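You operate a simulated robot arm through the tools that you are given. There is no shell and no other tool.

You are at the controls of a simulated robot arm. One attempt, no reset.

JOB
Put things in order on the counter top. At the end: the grey strip is in the silver steel bowl; the white paddle stands where the clear soap cartridge stood; the silver silt cup from the counter top is on the blue flat tray; the clear soap cartridge from the counter top stands where the silver silt cup stood; the blue brush from the counter top is on the white filter plate; whatever was shut is shut again. Leave all else as you found it, and nothing knocked over. Set down upright: silt cup.

It is judged by the outcome, as a careful person would: the job done as asked, and still so three seconds after it is handed in. It fails if anything else is knocked over, pushed out of place, dropped, spilled or broken.

ROBOT AND FRAMES
A 7-joint arm with a two-finger parallel gripper, fixed in place. Base frame: the origin is at the foot of the arm, x ahead of it, y to its left, z up; the work surface is at about z = 2. Units: mm, degrees, N and s.
With the tool pointing down near the work surface it reaches from about 220 to 580 mm from the base axis. Its first joint turns from -66.0 to 66.0 degrees. Payload 2.5 kg.
The tool frame sits at the grasp point between the pads (the TCP): z along the fingers, y along the line on which they close. The tips reach 23 mm beyond it. The gripper opens to 94 mm. The fingers are 38 mm wide and 10 mm thick; the gripper's body (54 by 96 mm) begins 39 mm behind the TCP.
Orientation is that of the tool frame in the base frame, as a unit quaternion [w, x, y, z]. With the fingers straight down and closing along the base's y, the tool's x points along the base's -x, its y along +y and its z along -z.

CONTROLS
- The arm moves only by the tool move_arm. Its arguments are lists of equal length, an entry for each row: "travel": the shift along the tool's x, y, z in units of 300 mm (1.0 is 300 mm), a list of three; "rotation": the turn, a rotation vector about the tool's x, y, z in units of 45 degrees (1.0 is 45 degrees), a list of three; "jaw": the gripper command, from -1 (fully open) to 1 (shut), values between in proportion. In form: {"travel": [[dx, dy, dz], ...], "rotation": [[wx, wy, wz], ...], "jaw": [jaw, ...]}. A call has 1 to 20 rows; each row is the pose to reach, as a shift and turn from the pose commanded when the call began, along the tool's axes at that moment. A call with a number of a shift or a turn outside -1 to 1 is refused whole. Each row takes 0.2 s and may step no farther than 50 mm and 8.6 degrees from the row before; otherwise, or with a gripper value out of range, the whole call is refused. Where a pose cannot be reached the arm comes as near as it can. A force on the tool above 40 N (or 10 N above the force at the start of the call, whichever is more), or a blocked arm, ends the call early, and 0.2 s more pass. Each finger travels about 108 mm/s and halts on what it meets, pressing with about 22 N; the grip force reading is that of the motor and also rises with nothing between the fingers. The clock runs only during rows and for 0.2 s after the last one: add rows that repeat a pose to give the fingers time. The reply holds the time, the measured pose of the TCP, the force on the tool along the base axes, the opening and the grip force, in the units named above and with some noise, with the torque about the TCP (base axes, N m) and any sound that the robot's microphone picked up.
- Cameras (640 x 400 px; columns grow to the right, rows downward): "scene" is fixed at [98.1, -395.2, 548]; the picture's right is [0.95, -0.32, 0.00], its down [-0.17, -0.49, -0.85] and it looks along [0.27, 0.81, -0.52] (base axes); focal length 326 px, centre (320, 200). "wrist" rides on the gripper at [86, 16, -74] in the tool frame; the picture's right is [-0.18, 0.98, 0.00], its down [-0.58, -0.11, -0.81] and it looks along [-0.79, -0.15, 0.59] (tool axes); focal length 243 px, centre (320, 200). There is no depth. A picture from a camera that has moved, and an enlarged one, comes with that camera's place and axes in the base frame and with its lens.
- get_image(camera): a new picture of that camera. It takes no simulated time.
- close_up(camera, box): a new picture of the part [left, top, right, bottom] of that camera's present view, enlarged. It takes no simulated time.
- sign_off(): hands the job in; it is judged then, once.

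Nothing tells you positions but the pictures and the camera data. Unless the task says otherwise, let go and move clear before handing in.

The tools are called after ">>>" by a JSON object that holds its "fn" and its "kwargs". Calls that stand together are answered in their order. move_arm: Moves the arm, as the interface text tells. Its arguments: {"type":"object","properties":{"travel":{"type":"array"},"rotation":{"type":"array"},"jaw":{"type":"array"}},"required":["travel","rotation","jaw"]} The other tools are called the same way: get_image (camera) takes a picture; close_up (camera, box) takes an enlarged picture of a part of a camera's view; sign_off () hands the job in.

At the start:

```text
clock: 0.0
position: [366.9, 70.3, 390.3]
tcp_rot: [0.0, 0.0, 1.0, 0.0]
force: [-0.5, 0.2, 0.5]
ft_torque: [0.02, -0.03, -0.02]
grip_width: 94.1
grip_force: 0.1
```

scene: 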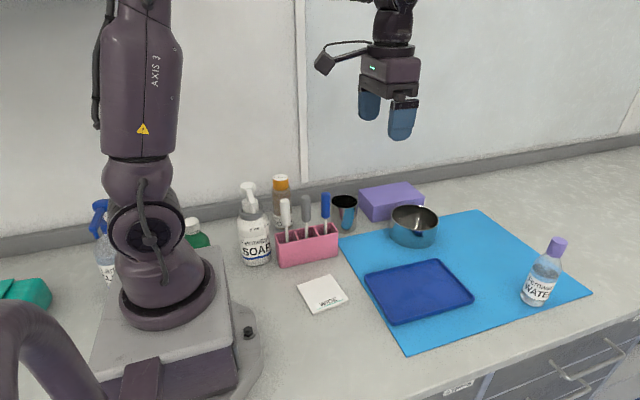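
wrist: 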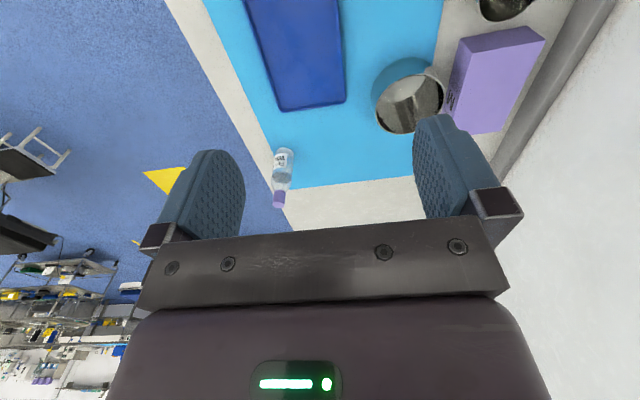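

I see a counter with a soap bottle, a pink holder with three upright tools (white, grey, blue), a silver cup, a purple sponge block, a steel bowl on a blue mat, a blue tray, a water bottle, and a white plate. I'll take enlarged pictures before moving.

>>> {"fn": "close_up", "kwargs": {"camera": "scene", "box": [220, 160, 380, 260]}}

>>> {"fn": "close_up", "kwargs": {"camera": "scene", "box": [340, 160, 600, 340]}}

>>> {"fn": "close_up", "kwargs": {"camera": "scene", "box": [0, 160, 240, 320]}}

>>> {"fn": "close_up", "kwargs": {"camera": "scene", "box": [240, 240, 400, 340]}}

```text
4.00 times, centred on (300, 210) of scene
camera zoom: at [98.1, -395.2, 548.0], right [0.95, -0.32, 0.0], down [-0.17, -0.49, -0.85], along [0.27, 0.81, -0.52], focal length 1304 px, centre (400, 160)
```

zoom: 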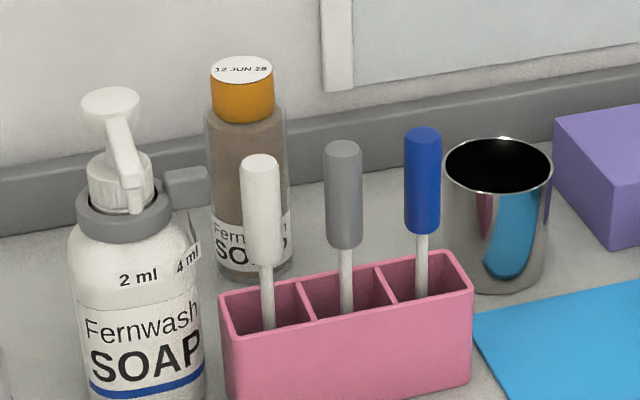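

```text
2.22 times, centred on (470, 250) of scene
camera zoom: at [98.1, -395.2, 548.0], right [0.95, -0.32, 0.0], down [-0.17, -0.49, -0.85], along [0.27, 0.81, -0.52], focal length 724 px, centre (-13, 89)
```

zoom: 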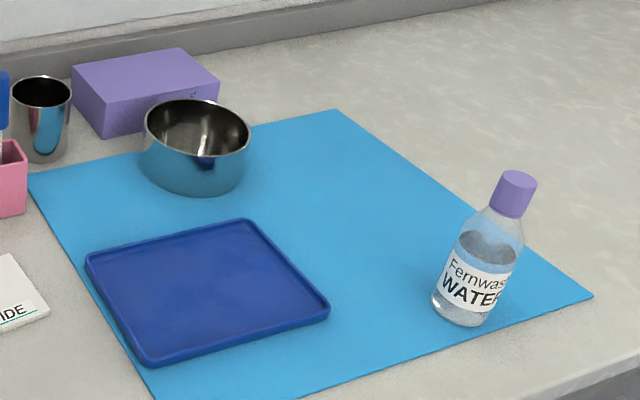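

```text
2.50 times, centred on (120, 240) of scene
camera zoom: at [98.1, -395.2, 548.0], right [0.95, -0.32, 0.0], down [-0.17, -0.49, -0.85], along [0.27, 0.81, -0.52], focal length 815 px, centre (820, 100)
```

zoom: 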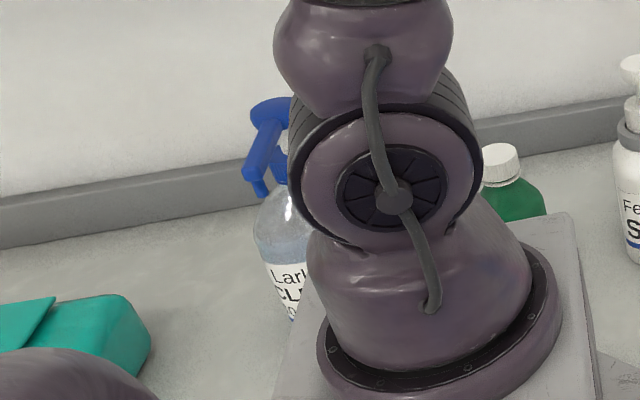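

```text
4.00 times, centred on (320, 290) of scene
camera zoom: at [98.1, -395.2, 548.0], right [0.95, -0.32, 0.0], down [-0.17, -0.49, -0.85], along [0.27, 0.81, -0.52], focal length 1304 px, centre (320, -160)
```

zoom: 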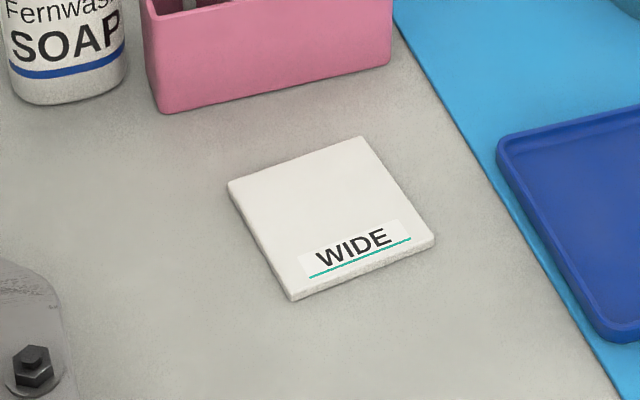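

I want a closer look at the drawer fronts at the lower right and at the labels.

>>> {"fn": "close_up", "kwargs": {"camera": "scene", "box": [420, 300, 640, 400]}}

>>> {"fn": "close_up", "kwargs": {"camera": "scene", "box": [580, 60, 640, 160]}}

>>> {"fn": "close_up", "kwargs": {"camera": "scene", "box": [0, 240, 120, 400]}}

>>> {"fn": "close_up", "kwargs": {"camera": "scene", "box": [268, 180, 348, 230]}}

>>> {"fn": "close_up", "kwargs": {"camera": "wrist", "box": [0, 100, 200, 400]}}

```text
2.91 times, centred on (530, 350) of scene
camera zoom: at [98.1, -395.2, 548.0], right [0.95, -0.32, 0.0], down [-0.17, -0.49, -0.85], along [0.27, 0.81, -0.52], focal length 948 px, centre (-291, -236)
```

zoom: 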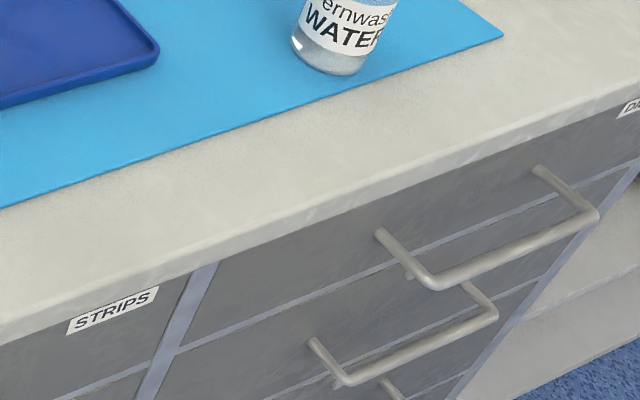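

```text
4.00 times, centred on (610, 110) of scene
camera zoom: at [98.1, -395.2, 548.0], right [0.95, -0.32, 0.0], down [-0.17, -0.49, -0.85], along [0.27, 0.81, -0.52], focal length 1304 px, centre (-840, 560)
```

zoom: 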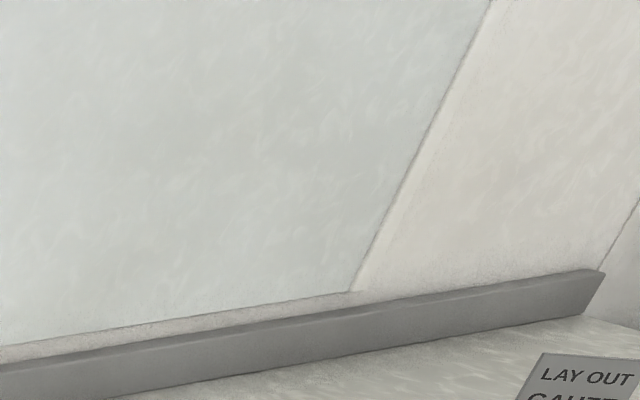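

```text
2.50 times, centred on (60, 320) of scene
camera zoom: at [98.1, -395.2, 548.0], right [0.95, -0.32, 0.0], down [-0.17, -0.49, -0.85], along [0.27, 0.81, -0.52], focal length 815 px, centre (970, -100)
```

zoom: 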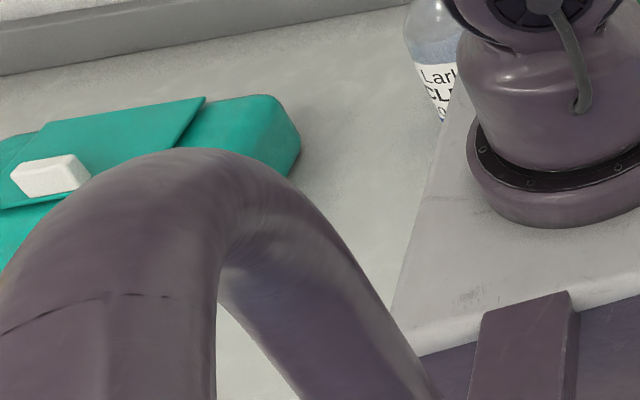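

```text
8.00 times, centred on (308, 205) of scene
camera zoom: at [98.1, -395.2, 548.0], right [0.95, -0.32, 0.0], down [-0.17, -0.49, -0.85], along [0.27, 0.81, -0.52], focal length 2608 px, centre (416, 160)
```

zoom: 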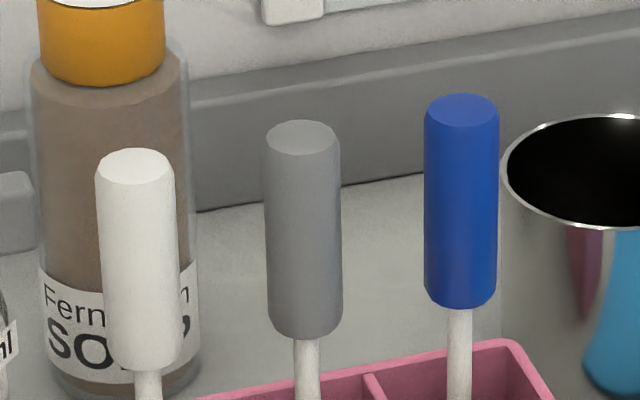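

```text
1.33 times, centred on (100, 250) of wrist
camera zoom: at [280.1, 89.0, 464.4], right [0.18, 0.98, 0.0], down [0.58, -0.11, 0.81], along [0.79, -0.15, -0.59], focal length 324 px, centre (613, 133)
```

zoom: 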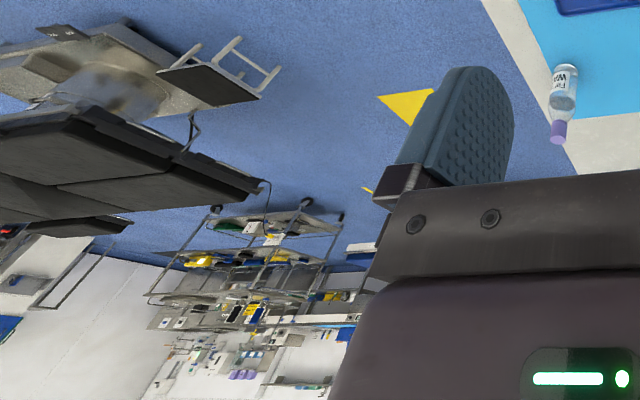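

The counter holds a drawer marked "STRIPS" under its front edge, and the white, grey and blue tools stand in the pink holder. Before I commit to anything I'll swing the arm round so the wrist camera can look at the drawer fronts.

>>> {"fn": "move_arm", "kwargs": {"travel": [[0.017, -0.111, 0.017], [0.033, -0.222, 0.033], [0.05, -0.333, 0.05], [0.067, -0.444, 0.067], [0.083, -0.556, 0.083], [0.1, -0.667, 0.1]], "rotation": [[0, 0, -0.167], [0, 0, -0.333], [0, 0, -0.5], [0, 0, -0.667], [0, 0, -0.833], [0, 0, -1.0]], "jaw": [-1, -1, -1, -1, -1, -1]}}

```text
clock: 1.4
position: [335.8, -130.3, 359.7]
tcp_rot: [0.0, -0.384, 0.923, 0.001]
force: [0.4, 0.6, 0.3]
ft_torque: [-0.01, -0.02, -0.05]
grip_width: 94.0
grip_force: 0.1
```

The arm is moving as expected. I'll continue turning and reach out in front of the counter edge to see the drawers.

>>> {"fn": "move_arm", "kwargs": {"travel": [[0.093, -0.064, 0.033], [0.186, -0.128, 0.067], [0.278, -0.192, 0.1], [0.371, -0.257, 0.133], [0.464, -0.321, 0.167], [0.557, -0.385, 0.2]], "rotation": [[0, 0, -0.167], [0, 0, -0.333], [0, 0, -0.5], [0, 0, -0.667], [0, 0, -0.833], [0, 0, -1.0]], "jaw": [-1, -1, -1, -1, -1, -1]}}

>>> {"fn": "get_image", "kwargs": {"camera": "wrist"}}

>>> {"fn": "get_image", "kwargs": {"camera": "scene"}}

```text
clock: 2.8
position: [299.5, -329.1, 300.2]
tcp_rot: [0.0, 0.708, -0.707, 0.0]
force: [0.7, -0.1, -0.2]
ft_torque: [0.02, 0.03, -0.02]
grip_width: 94.0
grip_force: 0.1
```

```text
taken
camera wrist: at [283.1, -415.3, 375.5], right [-0.98, 0.18, 0.0], down [0.11, 0.58, 0.81], along [0.15, 0.79, -0.59], focal length 243 px, centre (320, 200)
```

wrist: 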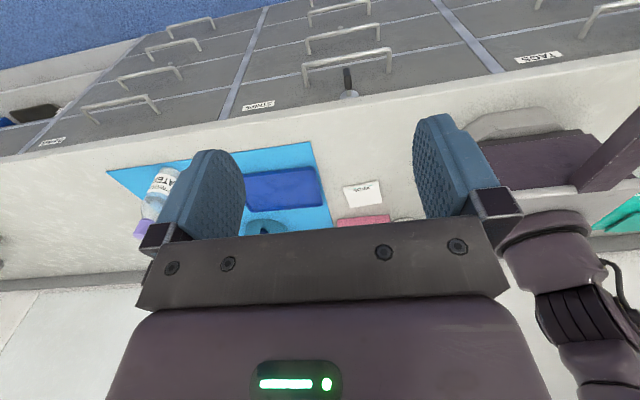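

```text
taken
```

scene: 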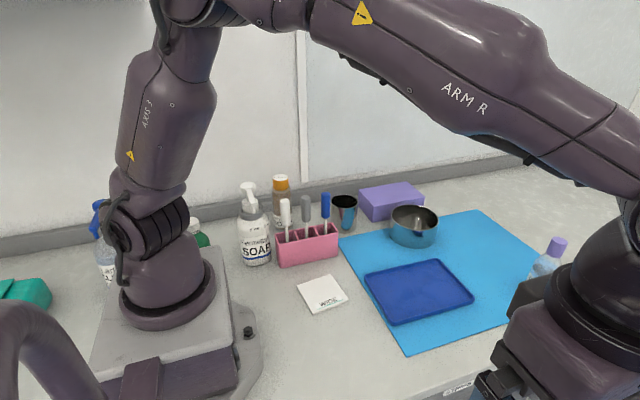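

>>> {"fn": "close_up", "kwargs": {"camera": "wrist", "box": [230, 0, 550, 130]}}

>>> {"fn": "close_up", "kwargs": {"camera": "wrist", "box": [290, 30, 410, 110]}}

>>> {"fn": "close_up", "kwargs": {"camera": "wrist", "box": [0, 0, 280, 160]}}

```text
2.00 times, centred on (390, 65) of wrist
camera zoom: at [283.1, -415.3, 375.5], right [-0.98, 0.18, 0.0], down [0.11, 0.58, 0.81], along [0.15, 0.79, -0.59], focal length 485 px, centre (180, 470)
```

zoom: 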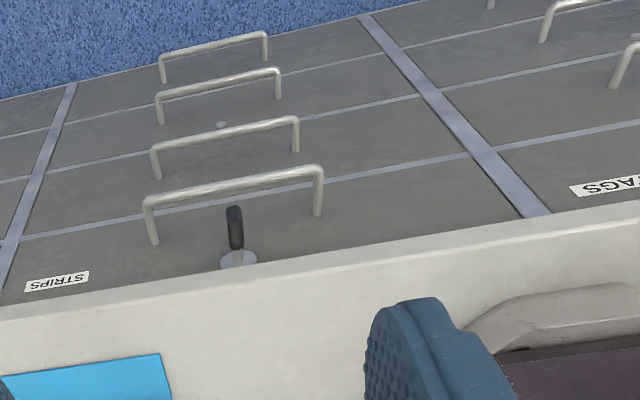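

```text
5.00 times, centred on (350, 70) of wrist
camera zoom: at [283.1, -415.3, 375.5], right [-0.98, 0.18, 0.0], down [0.11, 0.58, 0.81], along [0.15, 0.79, -0.59], focal length 1213 px, centre (170, 850)
```

zoom: 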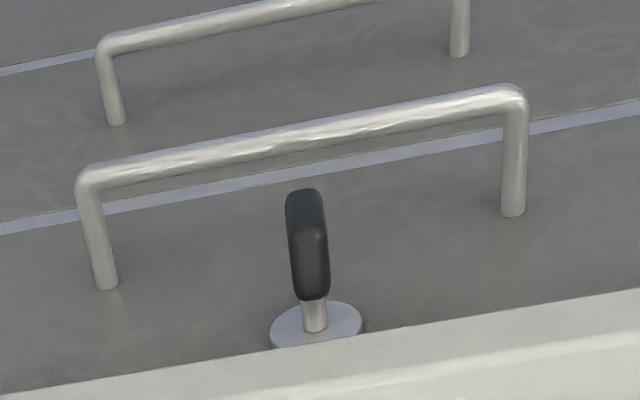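

```text
2.29 times, centred on (140, 80) of wrist
camera zoom: at [283.1, -415.3, 375.5], right [-0.98, 0.18, 0.0], down [0.11, 0.58, 0.81], along [0.15, 0.79, -0.59], focal length 555 px, centre (731, 474)
```

zoom: 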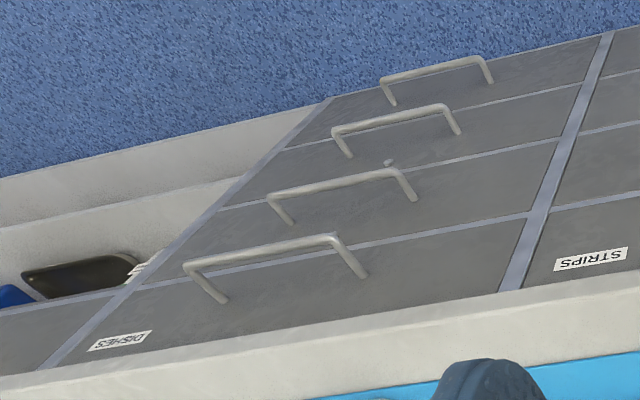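

The drawer fronts read DISHES, STRIPS and TAGS, and only the STRIPS drawer has a dark lever or catch above its handle, so the grey strip is probably in there. I'll go lower and tilt the tool forward to see the catch and the handle face-on.

>>> {"fn": "move_arm", "kwargs": {"travel": [[-0.01, 0.014, 0.133], [-0.021, 0.028, 0.267], [-0.032, 0.042, 0.4], [-0.042, 0.055, 0.533], [-0.053, 0.069, 0.667], [-0.063, 0.083, 0.8]], "rotation": [[0, -0.148, 0], [0, -0.296, 0], [0, -0.444, 0], [0, -0.593, 0], [0, -0.741, 0], [0, -0.889, 0]], "jaw": [-1, -1, -1, -1, -1, -1]}}

>>> {"fn": "get_image", "kwargs": {"camera": "wrist"}}

>>> {"fn": "get_image", "kwargs": {"camera": "scene"}}

```text
clock: 4.2
position: [273.6, -309.6, 61.9]
tcp_rot: [-0.242, 0.665, -0.663, -0.243]
force: [0.3, 0.1, 0.6]
ft_torque: [-0.01, -0.04, -0.01]
grip_width: 93.9
grip_force: 0.1
```

```text
taken
camera wrist: at [257.6, -422.0, 63.1], right [-0.98, 0.14, 0.12], down [0.11, -0.07, 0.99], along [0.15, 0.99, 0.06], focal length 243 px, centre (320, 200)
```

wrist: 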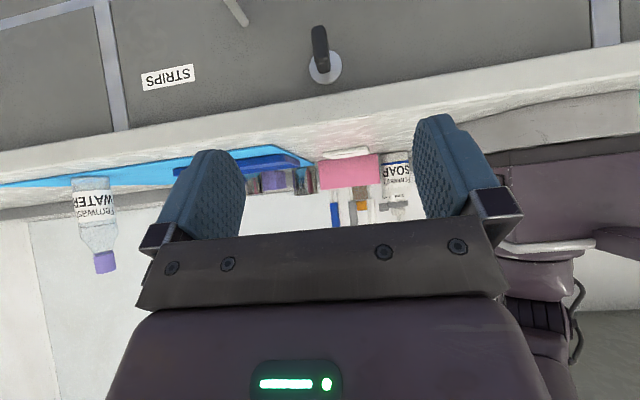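

```text
taken
```

scene: 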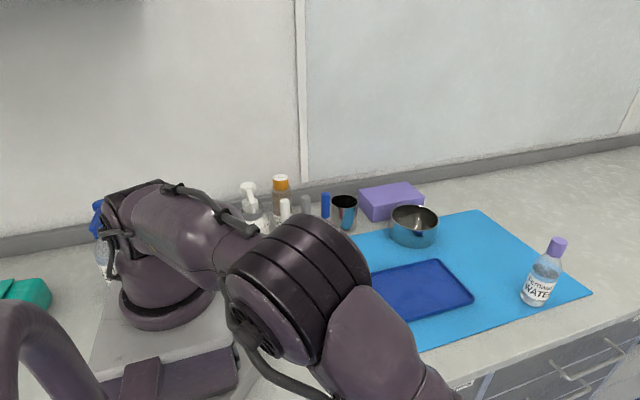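

>>> {"fn": "close_up", "kwargs": {"camera": "wrist", "box": [220, 0, 420, 120]}}

>>> {"fn": "close_up", "kwargs": {"camera": "wrist", "box": [240, 130, 440, 240]}}

```text
3.20 times, centred on (320, 60) of wrist
camera zoom: at [257.6, -422.0, 63.1], right [-0.98, 0.14, 0.12], down [0.11, -0.07, 0.99], along [0.15, 0.99, 0.06], focal length 776 px, centre (320, 648)
```

zoom: 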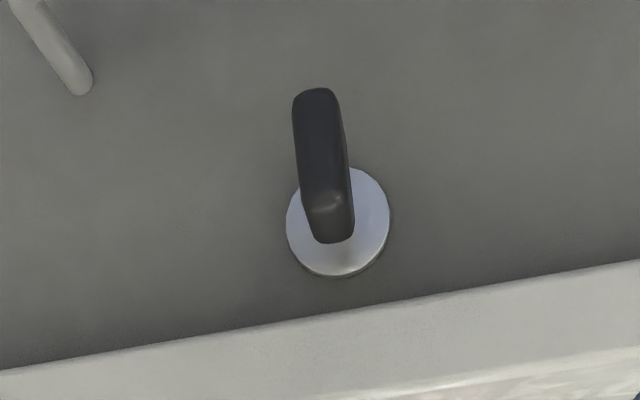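

```text
3.20 times, centred on (340, 185) of wrist
camera zoom: at [257.6, -422.0, 63.1], right [-0.98, 0.14, 0.12], down [0.11, -0.07, 0.99], along [0.15, 0.99, 0.06], focal length 776 px, centre (256, 248)
```

zoom: 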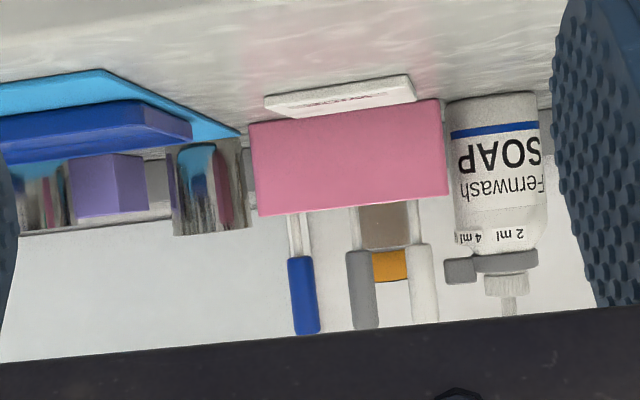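

The catch is a dark lever pointing down from a round plate near the top of the STRIPS drawer. I'll lower the camera for a straight view of the lever and the handle bar.

>>> {"fn": "move_arm", "kwargs": {"travel": [[0.061, 0, 0.047], [0.122, 0, 0.094], [0.183, 0, 0.14], [0.244, 0, 0.187]], "rotation": [[0, 0, 0], [0, 0, 0], [0, 0, 0], [0, 0, 0]], "jaw": [-1, -1, -1, -1]}}

>>> {"fn": "get_image", "kwargs": {"camera": "wrist"}}

>>> {"fn": "get_image", "kwargs": {"camera": "scene"}}

```text
clock: 5.2
position: [273.9, -329.5, -31.0]
tcp_rot: [-0.241, 0.665, -0.663, -0.243]
force: [0.3, -0.4, 0.7]
ft_torque: [-0.03, 0.02, 0.03]
grip_width: 94.0
grip_force: 0.1
```

```text
taken
camera wrist: at [258.6, -441.1, -30.3], right [-0.98, 0.14, 0.12], down [0.11, -0.07, 0.99], along [0.15, 0.99, 0.06], focal length 243 px, centre (320, 200)
```

wrist: 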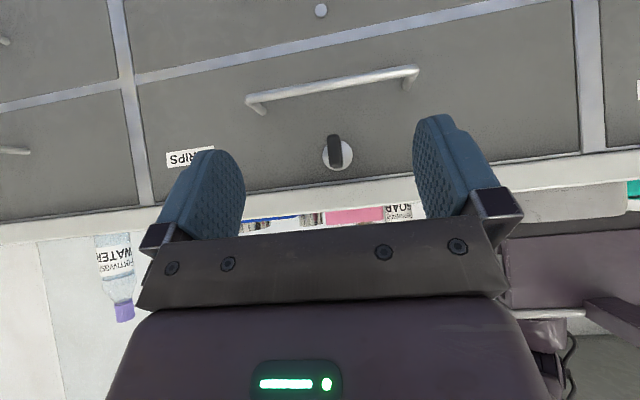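

```text
taken
```

scene: 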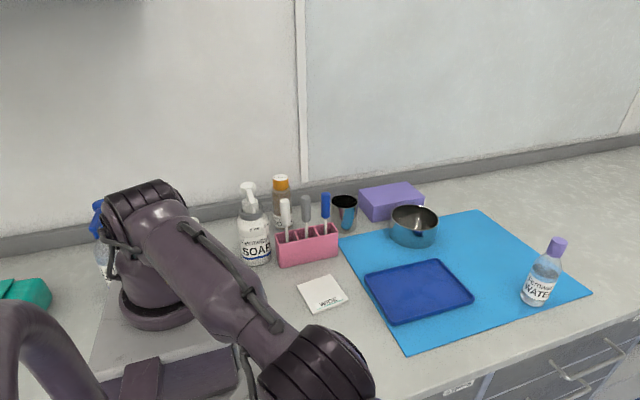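

>>> {"fn": "close_up", "kwargs": {"camera": "wrist", "box": [220, 40, 440, 200]}}

>>> {"fn": "close_up", "kwargs": {"camera": "wrist", "box": [290, 120, 390, 190]}}

```text
2.50 times, centred on (330, 120) of wrist
camera zoom: at [258.6, -441.1, -30.3], right [-0.98, 0.14, 0.12], down [0.11, -0.07, 0.99], along [0.15, 0.99, 0.06], focal length 606 px, centre (295, 400)
```

zoom: 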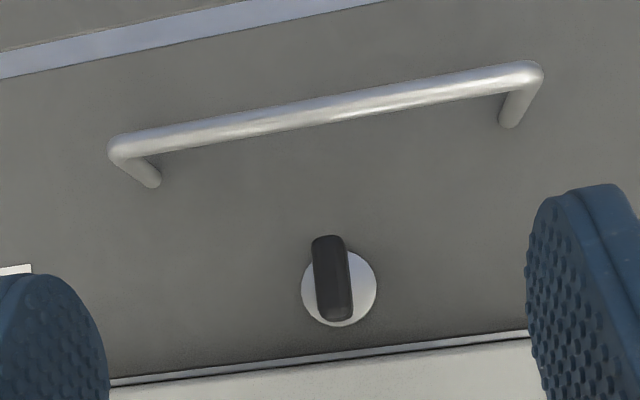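

```text
5.71 times, centred on (340, 155) of wrist
camera zoom: at [258.6, -441.1, -30.3], right [-0.98, 0.14, 0.12], down [0.11, -0.07, 0.99], along [0.15, 0.99, 0.06], focal length 1386 px, centre (206, 457)
```

zoom: 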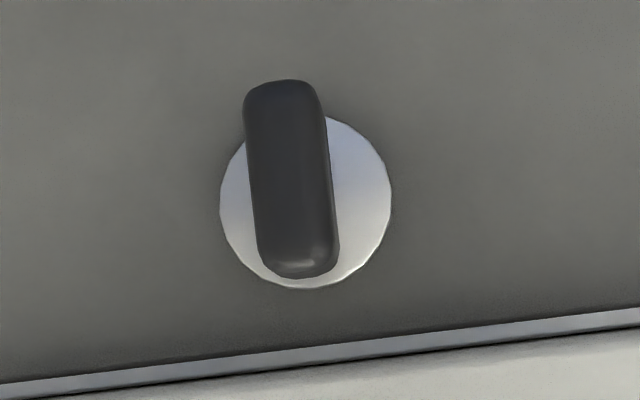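

The knob on the STRIPS drawer is a thumb-turn at about (273, -195, -64), and the handle bar is below it at about z = -130, y = -189. I'll bring the tool level so it faces the knob, ready to grip and turn it.

>>> {"fn": "move_arm", "kwargs": {"travel": [[-0.022, 0.001, 0.042], [-0.044, 0.001, 0.085], [-0.067, 0.002, 0.128], [-0.089, 0.002, 0.17], [-0.111, 0.003, 0.212], [-0.133, 0.003, 0.255]], "rotation": [[0, -0.167, 0], [0, -0.333, 0], [0, -0.5, 0], [0, -0.667, 0], [0, -0.833, 0], [0, -1.0, 0]], "jaw": [-1, -1, -1, -1, -1, -1]}}

>>> {"fn": "get_image", "kwargs": {"camera": "wrist"}}

>>> {"fn": "get_image", "kwargs": {"camera": "scene"}}

```text
clock: 6.6
position: [278.3, -245.9, -56.7]
tcp_rot: [0.443, -0.551, 0.551, 0.443]
force: [-0.4, -0.6, 0.2]
ft_torque: [-0.01, 0.0, -0.01]
grip_width: 94.0
grip_force: 0.0
out of reach, approached as far as the arm can: row 5, 6
```

```text
taken
camera wrist: at [261.6, -335.8, -125.2], right [-0.98, 0.04, 0.18], down [0.11, -0.66, 0.74], along [0.15, 0.75, 0.65], focal length 243 px, centre (320, 200)
```

wrist: 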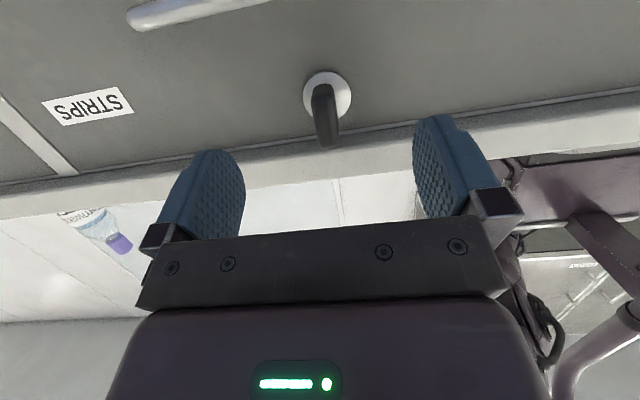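

```text
taken
```

scene: 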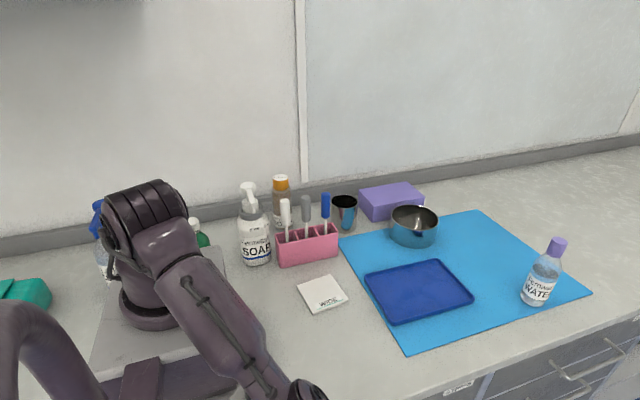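

The arm reached about 78° of tilt, which is near its limit here. I'll ease back to about 70° and check the pose before approaching the knob.

>>> {"fn": "move_arm", "kwargs": {"travel": [[0, 0, 0], [0, 0, 0]], "rotation": [[0, 0.167, 0], [0, 0.333, 0]], "jaw": [-1, -1]}}

```text
clock: 7.2
position: [276.3, -246.7, -57.1]
tcp_rot: [0.367, -0.604, 0.605, 0.366]
force: [0.8, 0.2, 0.9]
ft_torque: [-0.04, -0.02, 0.02]
grip_width: 93.9
grip_force: 0.1
```

The tool is at about 62° tilt now. I'll straddle the knob with the open fingers.

>>> {"fn": "move_arm", "kwargs": {"travel": [[-0.022, 0.004, 0.059], [-0.045, 0.008, 0.119], [-0.067, 0.012, 0.178]], "rotation": [[0, -0.037, 0], [0, -0.074, 0], [0, -0.111, 0]], "jaw": [-1, -1, -1]}}

>>> {"fn": "get_image", "kwargs": {"camera": "wrist"}}

>>> {"fn": "get_image", "kwargs": {"camera": "scene"}}

```text
clock: 8.0
position: [273.0, -190.9, -63.3]
tcp_rot: [0.393, -0.588, 0.588, 0.393]
force: [-0.3, 1.0, 0.0]
ft_torque: [-0.01, 0.0, 0.0]
grip_width: 94.2
grip_force: 0.1
```

```text
taken
camera wrist: at [257.0, -290.7, -114.3], right [-0.98, 0.07, 0.17], down [0.11, -0.52, 0.85], along [0.15, 0.85, 0.51], focal length 243 px, centre (320, 200)
```

wrist: 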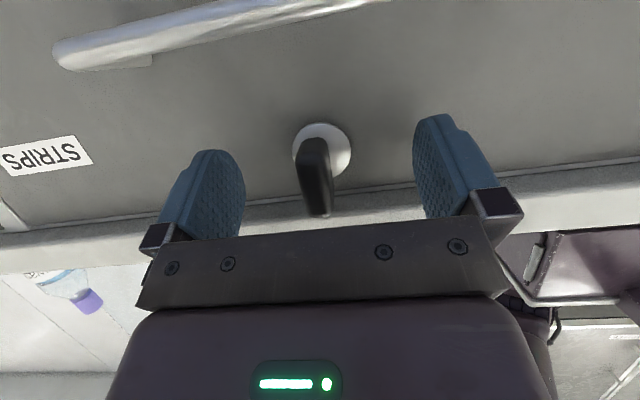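

```text
taken
```

scene: 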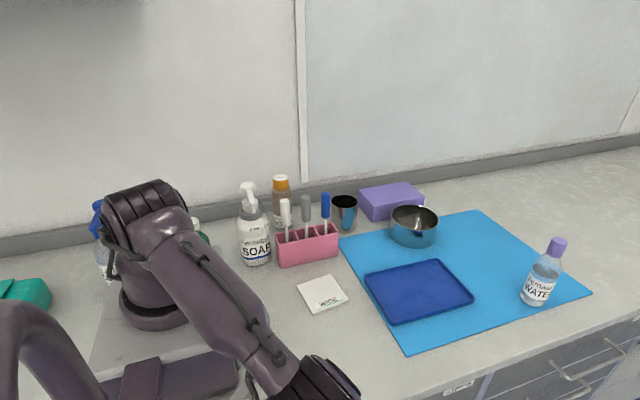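

The knob sits centred between the pads. I'll close on it.

>>> {"fn": "move_arm", "kwargs": {"travel": [[0, 0, 0], [0, 0, 0], [0, 0, 0], [0, 0, 0], [0, 0, 0]], "rotation": [[0, 0, 0], [0, 0, 0], [0, 0, 0], [0, 0, 0], [0, 0, 0]], "jaw": [-0.3, 0.4, 1, 1, 1]}}

>>> {"fn": "close_up", "kwargs": {"camera": "wrist", "box": [220, 60, 420, 260]}}

```text
clock: 9.2
position: [275.1, -190.8, -63.0]
tcp_rot: [-0.393, 0.589, -0.588, -0.391]
force: [26.0, -1.8, -12.6]
ft_torque: [0.77, 0.18, 0.86]
grip_width: 13.7
grip_force: 45.1
```

```text
2.00 times, centred on (320, 160) of wrist
camera zoom: at [258.8, -290.8, -114.1], right [-0.98, 0.07, 0.17], down [0.11, -0.52, 0.85], along [0.15, 0.85, 0.51], focal length 485 px, centre (320, 280)
```

zoom: 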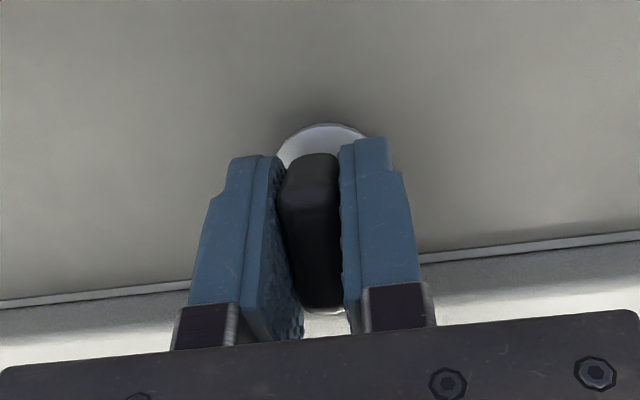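

Gripped, but with 26 N of sideways load, so the knob axis is a few millimetres further along +x. I'll relax that offset.

>>> {"fn": "move_arm", "kwargs": {"travel": [[0, -0.005, 0], [0, -0.01, 0], [0, -0.01, 0]], "rotation": [[0, 0, 0], [0, 0, 0], [0, 0, 0]], "jaw": [1, 1, 1]}}

```text
clock: 10.0
position: [275.0, -190.9, -63.0]
tcp_rot: [0.392, -0.587, 0.588, 0.394]
force: [-11.3, -1.0, 18.6]
ft_torque: [-0.9, -0.04, -0.99]
grip_width: 14.0
grip_force: 45.6
```

>>> {"fn": "move_arm", "kwargs": {"travel": [[0, 0.003, 0], [0, 0.003, 0]], "rotation": [[0, 0, 0], [0, 0, 0]], "jaw": [1, 1]}}

```text
clock: 10.6
position: [275.5, -188.7, -63.0]
tcp_rot: [-0.393, 0.588, -0.587, -0.394]
force: [-18.4, -5.1, 28.7]
ft_torque: [-0.02, 0.02, -0.98]
grip_width: 14.1
grip_force: 44.9
```

>>> {"fn": "move_arm", "kwargs": {"travel": [[0, 0, 0], [0, 0, 0], [0, 0, 0]], "rotation": [[0, 0, 0], [0, 0, 0], [0, 0, 0]], "jaw": [1, 1, 1]}}

```text
clock: 11.4
position: [274.9, -190.8, -64.2]
tcp_rot: [-0.393, 0.588, -0.586, -0.395]
force: [-20.2, -11.2, 26.9]
ft_torque: [0.33, 0.04, -0.85]
grip_width: 14.0
grip_force: 45.1
```

>>> {"fn": "move_arm", "kwargs": {"travel": [[-0.0062, 0.0027, -0.0025], [-0.0062, 0.0027, -0.0025]], "rotation": [[0, 0, 0], [0, 0, 0]], "jaw": [1, 1]}}

```text
clock: 12.0
position: [274.1, -190.9, -63.1]
tcp_rot: [-0.392, 0.589, -0.588, -0.392]
force: [0.8, -15.8, -11.4]
ft_torque: [1.12, 0.07, 0.34]
grip_width: 13.6
grip_force: 45.0
```

Side load is near zero now. I'll try a small clockwise turn (seen from the front) about the knob's axis and watch the torque.

>>> {"fn": "move_arm", "kwargs": {"travel": [[0, 0, 0], [0, 0, 0], [0, 0, 0], [0, 0, 0]], "rotation": [[-0.042, 0, 0.103], [-0.084, 0, 0.206], [-0.125, 0, 0.308], [-0.125, 0, 0.308]], "jaw": [1, 1, 1, 1]}}

>>> {"fn": "close_up", "kwargs": {"camera": "wrist", "box": [220, 60, 420, 260]}}

```text
clock: 13.0
position: [275.6, -189.6, -62.5]
tcp_rot: [0.313, -0.532, 0.635, 0.464]
force: [11.9, -5.8, -23.5]
ft_torque: [-0.75, 0.01, 1.24]
grip_width: 13.9
grip_force: 44.8
```

```text
2.00 times, centred on (320, 160) of wrist
camera zoom: at [246.0, -290.4, -108.2], right [-0.91, 0.07, 0.42], down [0.32, -0.52, 0.79], along [0.28, 0.85, 0.45], focal length 485 px, centre (320, 280)
```

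zoom: 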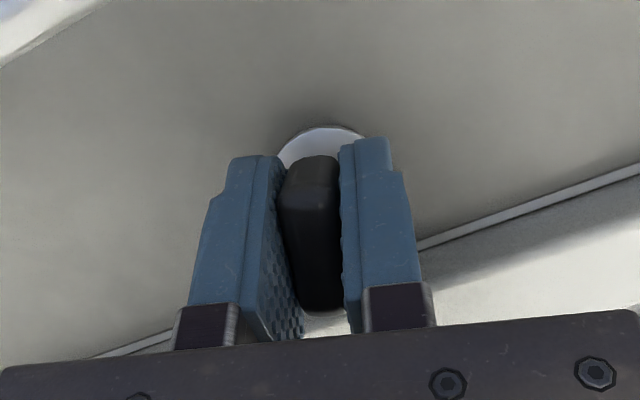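

The knob turns freely with the gripper with almost no torque. I'll continue clockwise in steps.

>>> {"fn": "move_arm", "kwargs": {"travel": [[0, 0, 0], [0, 0, 0], [0, 0, 0], [0, 0, 0], [0, 0, 0]], "rotation": [[-0.042, 0, 0.103], [-0.084, 0, 0.206], [-0.125, 0, 0.308], [-0.167, 0, 0.411], [-0.209, 0, 0.514]], "jaw": [1, 1, 1, 1, 1]}}

>>> {"fn": "close_up", "kwargs": {"camera": "wrist", "box": [220, 60, 420, 260]}}

>>> {"fn": "get_image", "kwargs": {"camera": "scene"}}

```text
clock: 14.3
position: [274.9, -190.0, -63.0]
tcp_rot: [0.171, -0.418, 0.691, 0.565]
force: [3.6, -3.4, -5.0]
ft_torque: [1.02, -0.02, 0.7]
grip_width: 14.2
grip_force: 44.5
stopped in row 5: the force on the tool passed its limit at 41 N (the readings are from after the stop); the commanded pose is now the measured one
```

```text
2.00 times, centred on (320, 160) of wrist
camera zoom: at [229.4, -290.0, -91.5], right [-0.65, 0.08, 0.76], down [0.62, -0.52, 0.59], along [0.44, 0.85, 0.29], focal length 485 px, centre (320, 280)
```

zoom: 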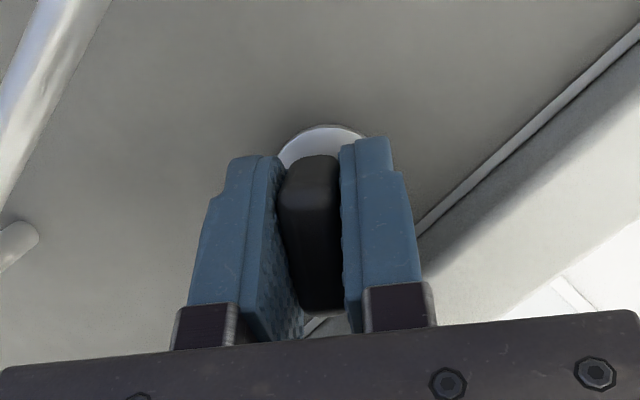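

```text
taken
```

scene: 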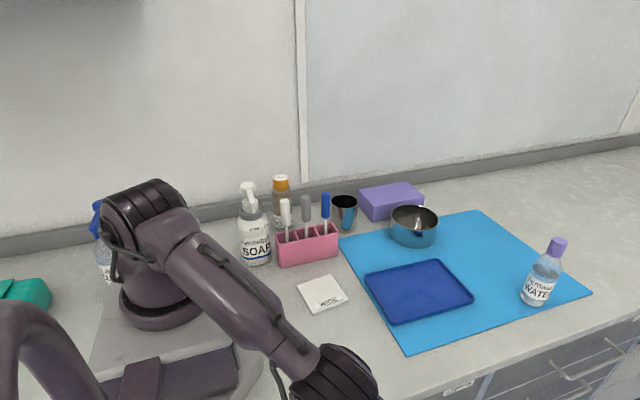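

The turn is at about 40° and the stop was just a small off-centre side load (torque about the knob is still about zero). I'll re-centre on the axis and continue in smaller steps.

>>> {"fn": "move_arm", "kwargs": {"travel": [[0.0039, 0, 0.0016], [0.0039, 0, 0.0016], [0.0039, 0, 0.0016], [0.0039, 0, 0.0016], [0.0039, 0, 0.0016]], "rotation": [[-0.043, 0.001, 0.103], [-0.086, 0.003, 0.205], [-0.128, 0.004, 0.308], [-0.171, 0.005, 0.41], [-0.171, 0.005, 0.41]], "jaw": [1, 1, 1, 1, 1]}}

```text
clock: 15.6
position: [275.6, -190.8, -63.6]
tcp_rot: [0.048, -0.313, 0.711, 0.629]
force: [20.4, -2.6, -1.3]
ft_torque: [0.45, -0.02, 1.3]
grip_width: 14.3
grip_force: 44.9
```

>>> {"fn": "move_arm", "kwargs": {"travel": [[-0.0032, -0.002, -0.0013], [-0.0032, -0.002, -0.0013], [-0.0032, -0.002, -0.0013], [-0.0032, -0.002, -0.0013], [-0.0032, -0.002, -0.0013]], "rotation": [[-0.043, 0.001, 0.103], [-0.086, 0.003, 0.205], [-0.128, 0.004, 0.308], [-0.171, 0.005, 0.41], [-0.171, 0.005, 0.41]], "jaw": [1, 1, 1, 1, 1]}}

>>> {"fn": "get_image", "kwargs": {"camera": "wrist"}}

```text
clock: 16.1
position: [275.7, -189.3, -64.0]
tcp_rot: [0.004, -0.274, 0.72, 0.638]
force: [6.4, -6.6, -8.8]
ft_torque: [1.15, 0.0, 0.79]
grip_width: 14.4
grip_force: 45.1
out of reach, approached as far as the arm can: row 2
stopped in row 2: the force on the tool passed its limit at 64 N (the readings are from after the stop); the commanded pose is now the measured one
```

```text
taken
camera wrist: at [221.0, -288.9, -65.5], right [-0.24, 0.11, 0.97], down [0.81, -0.52, 0.26], along [0.53, 0.85, 0.04], focal length 243 px, centre (320, 200)
```

wrist: 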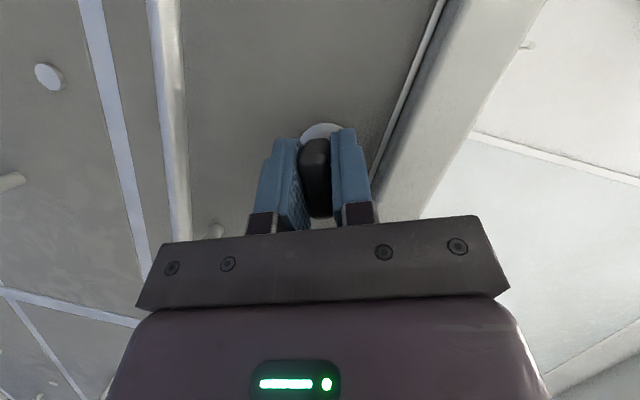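

The arm ran out of wrist reach with the knob turned about 66°. Before regrasping, I'll test whether the drawer is already free by pulling lightly on the knob straight out.

>>> {"fn": "move_arm", "kwargs": {"travel": [[0.0065, -0.0005, -0.0153], [0.013, -0.001, -0.0307], [0.0195, -0.0015, -0.046], [0.026, -0.002, -0.0614]], "rotation": [[0, 0, 0], [0, 0, 0], [0, 0, 0], [0, 0, 0]], "jaw": [1, 1, 1, 1]}}

>>> {"fn": "get_image", "kwargs": {"camera": "wrist"}}

```text
clock: 16.9
position: [275.6, -194.5, -64.6]
tcp_rot: [0.009, -0.275, 0.721, 0.635]
force: [3.0, -2.2, -5.3]
ft_torque: [0.98, -0.02, 0.59]
grip_width: 15.0
grip_force: 45.1
out of reach, approached as far as the arm can: row 2, 3, 4
stopped in row 4: the force on the tool passed its limit at 44 N (the readings are from after the stop); the commanded pose is now the measured one
```

```text
taken
camera wrist: at [220.5, -294.4, -65.6], right [-0.24, 0.11, 0.96], down [0.81, -0.52, 0.27], along [0.53, 0.84, 0.04], focal length 243 px, centre (320, 200)
```

wrist: 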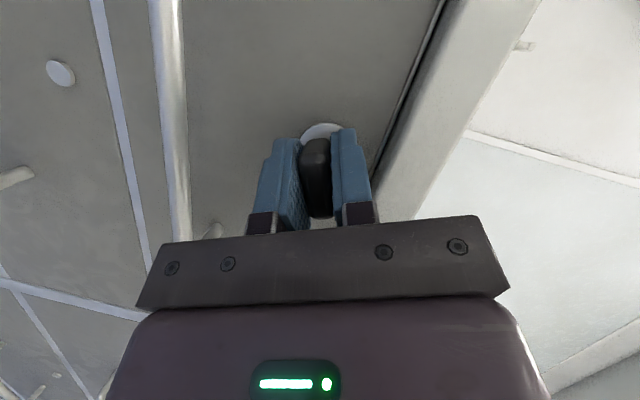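

The knob stayed in the grip and a dark gap opened at the drawer's top edge, so the drawer seems free. I'll ease the fingers open slightly and back away along the fingers.

>>> {"fn": "move_arm", "kwargs": {"travel": [[0, 0, 0], [0, 0, 0], [0, 0, -0.02], [0, 0, -0.04], [0, 0, -0.06], [0, 0, -0.08], [0, 0, -0.1]], "rotation": [[0, 0, 0], [0, 0, 0], [0, 0, 0], [0, 0, 0], [0, 0, 0], [0, 0, 0], [0, 0, 0]], "jaw": [0.25, 0.25, 0.25, 0.25, 0.25, 0.25, 0.25]}}

>>> {"fn": "get_image", "kwargs": {"camera": "wrist"}}

```text
clock: 18.5
position: [276.1, -199.2, -59.3]
tcp_rot: [0.008, -0.274, 0.723, 0.634]
force: [1.6, 0.0, 1.2]
ft_torque: [0.0, 0.0, 0.0]
grip_width: 35.4
grip_force: 0.0
out of reach, approached as far as the arm can: row 3, 4, 5, 6, 7
```

```text
taken
camera wrist: at [220.7, -299.2, -60.7], right [-0.24, 0.12, 0.96], down [0.81, -0.52, 0.27], along [0.54, 0.84, 0.03], focal length 243 px, centre (320, 200)
```

wrist: 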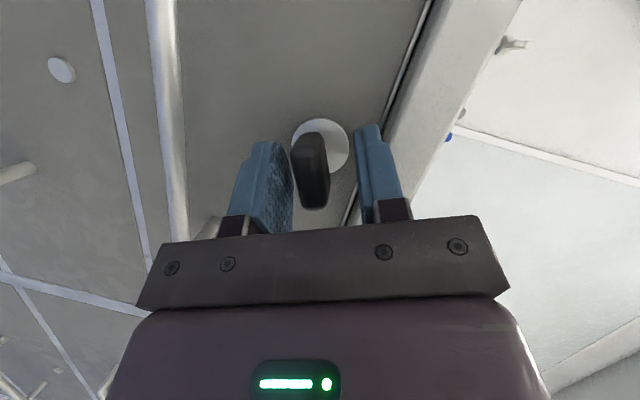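

The drawer came out about 5 mm, so the catch is free. I can't back out straight in this wrist pose, so I'll open a bit wider, centre on the knob axis and roll the gripper back around the knob without touching it.

>>> {"fn": "move_arm", "kwargs": {"travel": [[0.0088, -0.0121, 0.0043], [0.0088, -0.0121, 0.0043], [0.0088, -0.0121, 0.0043], [0.0088, -0.0121, 0.0043], [0.0088, -0.0121, 0.0043], [0.0088, -0.0121, 0.0043], [0.0088, -0.0121, 0.0043], [0.0088, -0.0121, 0.0043]], "rotation": [[0, 0, 0], [0.064, -0.008, -0.154], [0.129, -0.015, -0.307], [0.193, -0.023, -0.46], [0.257, -0.031, -0.614], [0.322, -0.038, -0.768], [0.386, -0.046, -0.921], [0.386, -0.046, -0.921]], "jaw": [0.1, 0.08, 0.04, 0, -0.04, -0.06, -0.06, -0.06]}}

>>> {"fn": "get_image", "kwargs": {"camera": "wrist"}}

```text
clock: 20.3
position: [276.8, -199.7, -65.0]
tcp_rot: [0.286, -0.496, 0.664, 0.481]
force: [0.2, -0.9, 0.0]
ft_torque: [0.0, 0.0, 0.0]
grip_width: 49.8
grip_force: 0.0
```

```text
taken
camera wrist: at [237.8, -299.9, -104.3], right [-0.85, 0.11, 0.51], down [0.38, -0.53, 0.76], along [0.35, 0.84, 0.4], focal length 243 px, centre (320, 200)
```

wrist: 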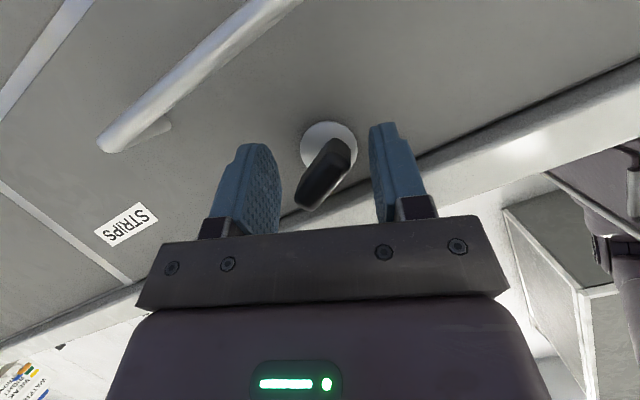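

The fingers are clear of the knob, which stays turned. I'll back away and roll level.

>>> {"fn": "move_arm", "kwargs": {"travel": [[0, 0, -0.06], [0, 0, -0.12], [0, 0, -0.17], [0, 0, -0.2], [0, 0, -0.2]], "rotation": [[0, 0, 0], [0, 0, 0], [0.059, -0.007, -0.142], [0.118, -0.014, -0.284], [0.177, -0.021, -0.426]], "jaw": [-0.1, -0.2, -0.5, -0.8, -1]}}

>>> {"fn": "get_image", "kwargs": {"camera": "wrist"}}

>>> {"fn": "get_image", "kwargs": {"camera": "scene"}}

```text
clock: 21.5
position: [281.8, -255.7, -42.3]
tcp_rot: [0.4, -0.575, 0.602, 0.384]
force: [0.5, -0.2, 0.1]
ft_torque: [-0.05, 0.04, -0.02]
grip_width: 94.2
grip_force: 0.1
```

```text
taken
camera wrist: at [260.2, -355.4, -92.8], right [-0.98, 0.11, 0.17], down [0.09, -0.53, 0.85], along [0.19, 0.84, 0.5], focal length 243 px, centre (320, 200)
```

wrist: 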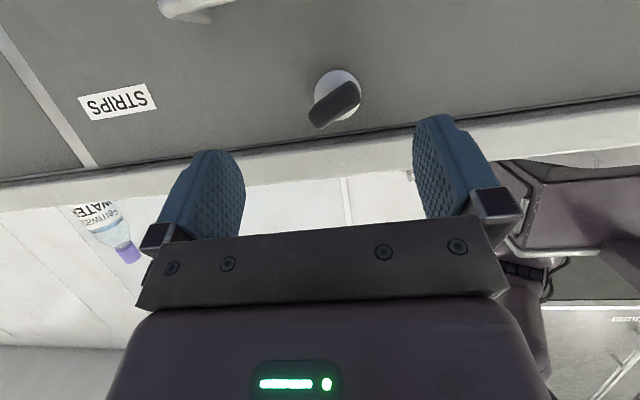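

```text
taken
```

scene: 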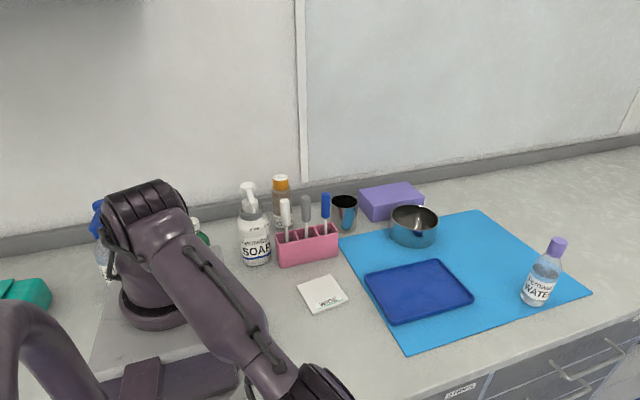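

The knob is turned about 66° and the drawer face is a few millimetres out. Next I'll re-orient the gripper to grip the handle bar, working to the right of the knob: tilt back to 40°, then roll 90° so the fingers close above and below the bar.

>>> {"fn": "move_arm", "kwargs": {"travel": [[-0.025, -0.018, -0.037], [-0.05, -0.035, -0.074], [-0.076, -0.053, -0.111], [-0.101, -0.071, -0.148]], "rotation": [[0, 0.15, 0], [0, 0.3, 0], [0, 0.45, 0], [0, 0.6, 0]], "jaw": [-1, -1, -1, -1]}}

>>> {"fn": "move_arm", "kwargs": {"travel": [[0, 0, 0], [0, 0, 0], [0, 0, 0], [0, 0, 0], [0, 0, 0], [0, 0, 0]], "rotation": [[0, 0, 0.167], [0, 0, 0.333], [0, 0, 0.5], [0, 0, 0.667], [0, 0, 0.833], [0, 0, 1.0]], "jaw": [-1, -1, -1, -1, -1, -1]}}

>>> {"fn": "move_arm", "kwargs": {"travel": [[0, 0, 0], [0, 0, 0], [0, 0, 0], [0, 0, 0], [0, 0, 0], [0, 0, 0]], "rotation": [[0, 0, 0.167], [0, 0, 0.333], [0, 0, 0.5], [0, 0, 0.667], [0, 0, 0.833], [0, 0, 1.0]], "jaw": [-1, -1, -1, -1, -1, -1]}}

>>> {"fn": "get_image", "kwargs": {"camera": "wrist"}}

>>> {"fn": "get_image", "kwargs": {"camera": "scene"}}

```text
clock: 22.5
position: [301.5, -285.9, 1.6]
tcp_rot: [0.248, -0.648, 0.679, 0.24]
force: [0.7, 0.0, -0.3]
ft_torque: [0.02, 0.03, -0.01]
grip_width: 93.7
grip_force: 0.0
```

```text
clock: 23.9
position: [300.4, -286.4, 3.8]
tcp_rot: [0.137, -0.338, 0.875, 0.317]
force: [-0.3, -0.1, -0.2]
ft_torque: [0.01, 0.02, 0.03]
grip_width: 94.1
grip_force: 0.0
```

```text
clock: 25.3
position: [302.4, -284.6, 2.7]
tcp_rot: [0.006, 0.023, 0.938, 0.346]
force: [0.3, -0.1, 0.0]
ft_torque: [0.01, 0.0, 0.01]
grip_width: 93.8
grip_force: 0.0
```

```text
taken
camera wrist: at [213.7, -315.6, 70.9], right [0.22, 0.74, 0.64], down [0.56, -0.63, 0.54], along [0.8, 0.23, -0.55], focal length 243 px, centre (320, 200)
```

wrist: 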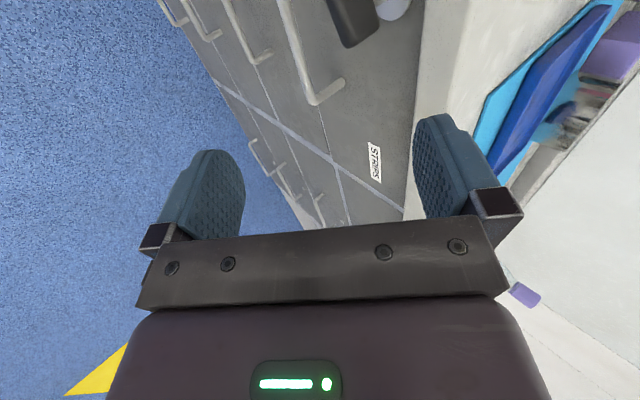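

```text
taken
```

scene: 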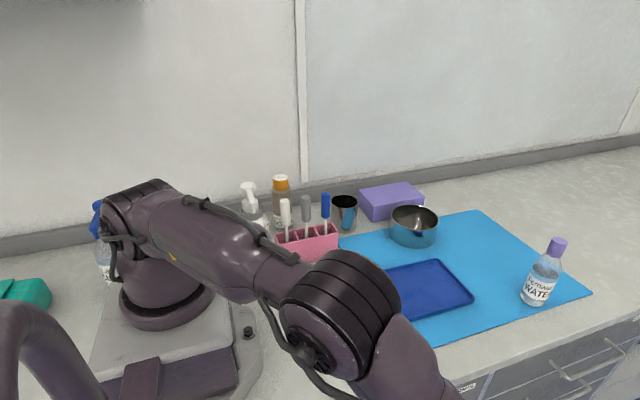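

>>> {"fn": "close_up", "kwargs": {"camera": "wrist", "box": [220, 0, 420, 130]}}

```text
3.08 times, centred on (320, 65) of wrist
camera zoom: at [213.7, -315.6, 70.9], right [0.22, 0.74, 0.64], down [0.56, -0.63, 0.54], along [0.8, 0.23, -0.55], focal length 746 px, centre (320, 615)
```

zoom: 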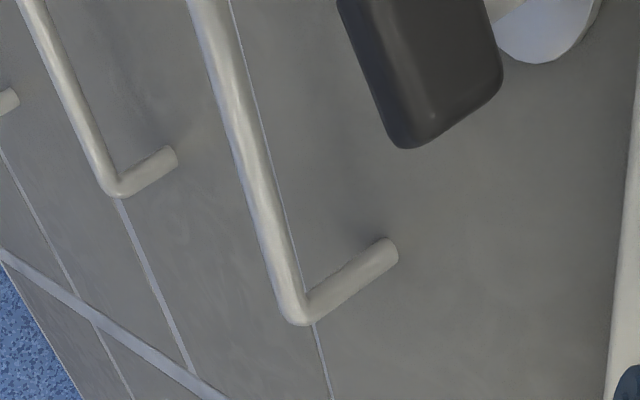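

The bar lies at about y = -197, z = -127, running along x. I'll go to a pre-grasp point 70 mm back from it at x = 322 with the fingers part open.

>>> {"fn": "move_arm", "kwargs": {"travel": [[-0.018, -0.019, 0.096], [-0.037, -0.038, 0.191], [-0.055, -0.057, 0.287]], "rotation": [[0, 0, 0], [0, 0, 0], [0, 0, 0]], "jaw": [0, 0.3, 0.3]}}

>>> {"fn": "get_image", "kwargs": {"camera": "wrist"}}

```text
clock: 26.1
position: [315.7, -244.0, -76.4]
tcp_rot: [0.007, 0.022, 0.938, 0.345]
force: [-0.8, 0.0, -0.9]
ft_torque: [-0.03, 0.01, -0.03]
grip_width: 32.8
grip_force: 0.1
```

```text
taken
camera wrist: at [228.8, -273.6, -7.2], right [0.22, 0.74, 0.64], down [0.56, -0.63, 0.54], along [0.8, 0.23, -0.55], focal length 243 px, centre (320, 200)
```

wrist: 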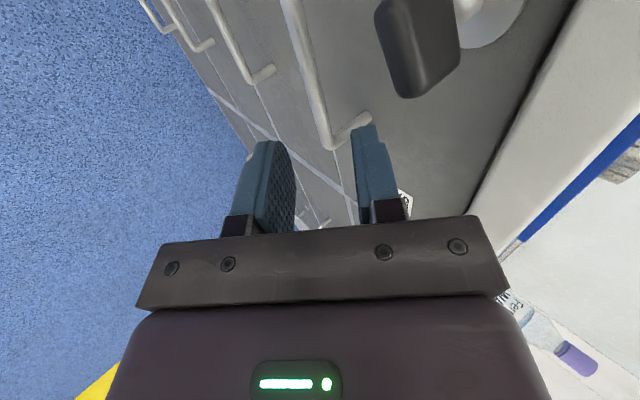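

The bar lines up between the fingers. I'll advance along the fingers onto it and close.

>>> {"fn": "move_arm", "kwargs": {"travel": [[-0.017, 0.002, 0.073], [-0.017, 0.003, 0.147], [-0.017, 0.004, 0.215], [-0.017, 0.004, 0.215]], "rotation": [[0, 0, 0], [0, 0, 0], [0, 0, 0], [0, 0, 0]], "jaw": [0.3, 0.3, 0.3, 0.3]}}

>>> {"fn": "get_image", "kwargs": {"camera": "wrist"}}

```text
clock: 27.1
position: [324.6, -201.3, -123.3]
tcp_rot: [0.005, 0.022, 0.938, 0.346]
force: [0.7, 0.8, 0.3]
ft_torque: [0.03, 0.01, -0.01]
grip_width: 32.8
grip_force: 0.1
```

```text
taken
camera wrist: at [236.1, -233.1, -55.4], right [0.22, 0.74, 0.64], down [0.56, -0.63, 0.54], along [0.8, 0.23, -0.55], focal length 243 px, centre (320, 200)
```

wrist: 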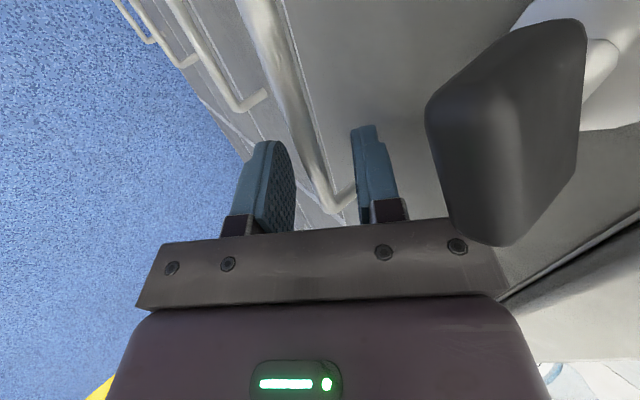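

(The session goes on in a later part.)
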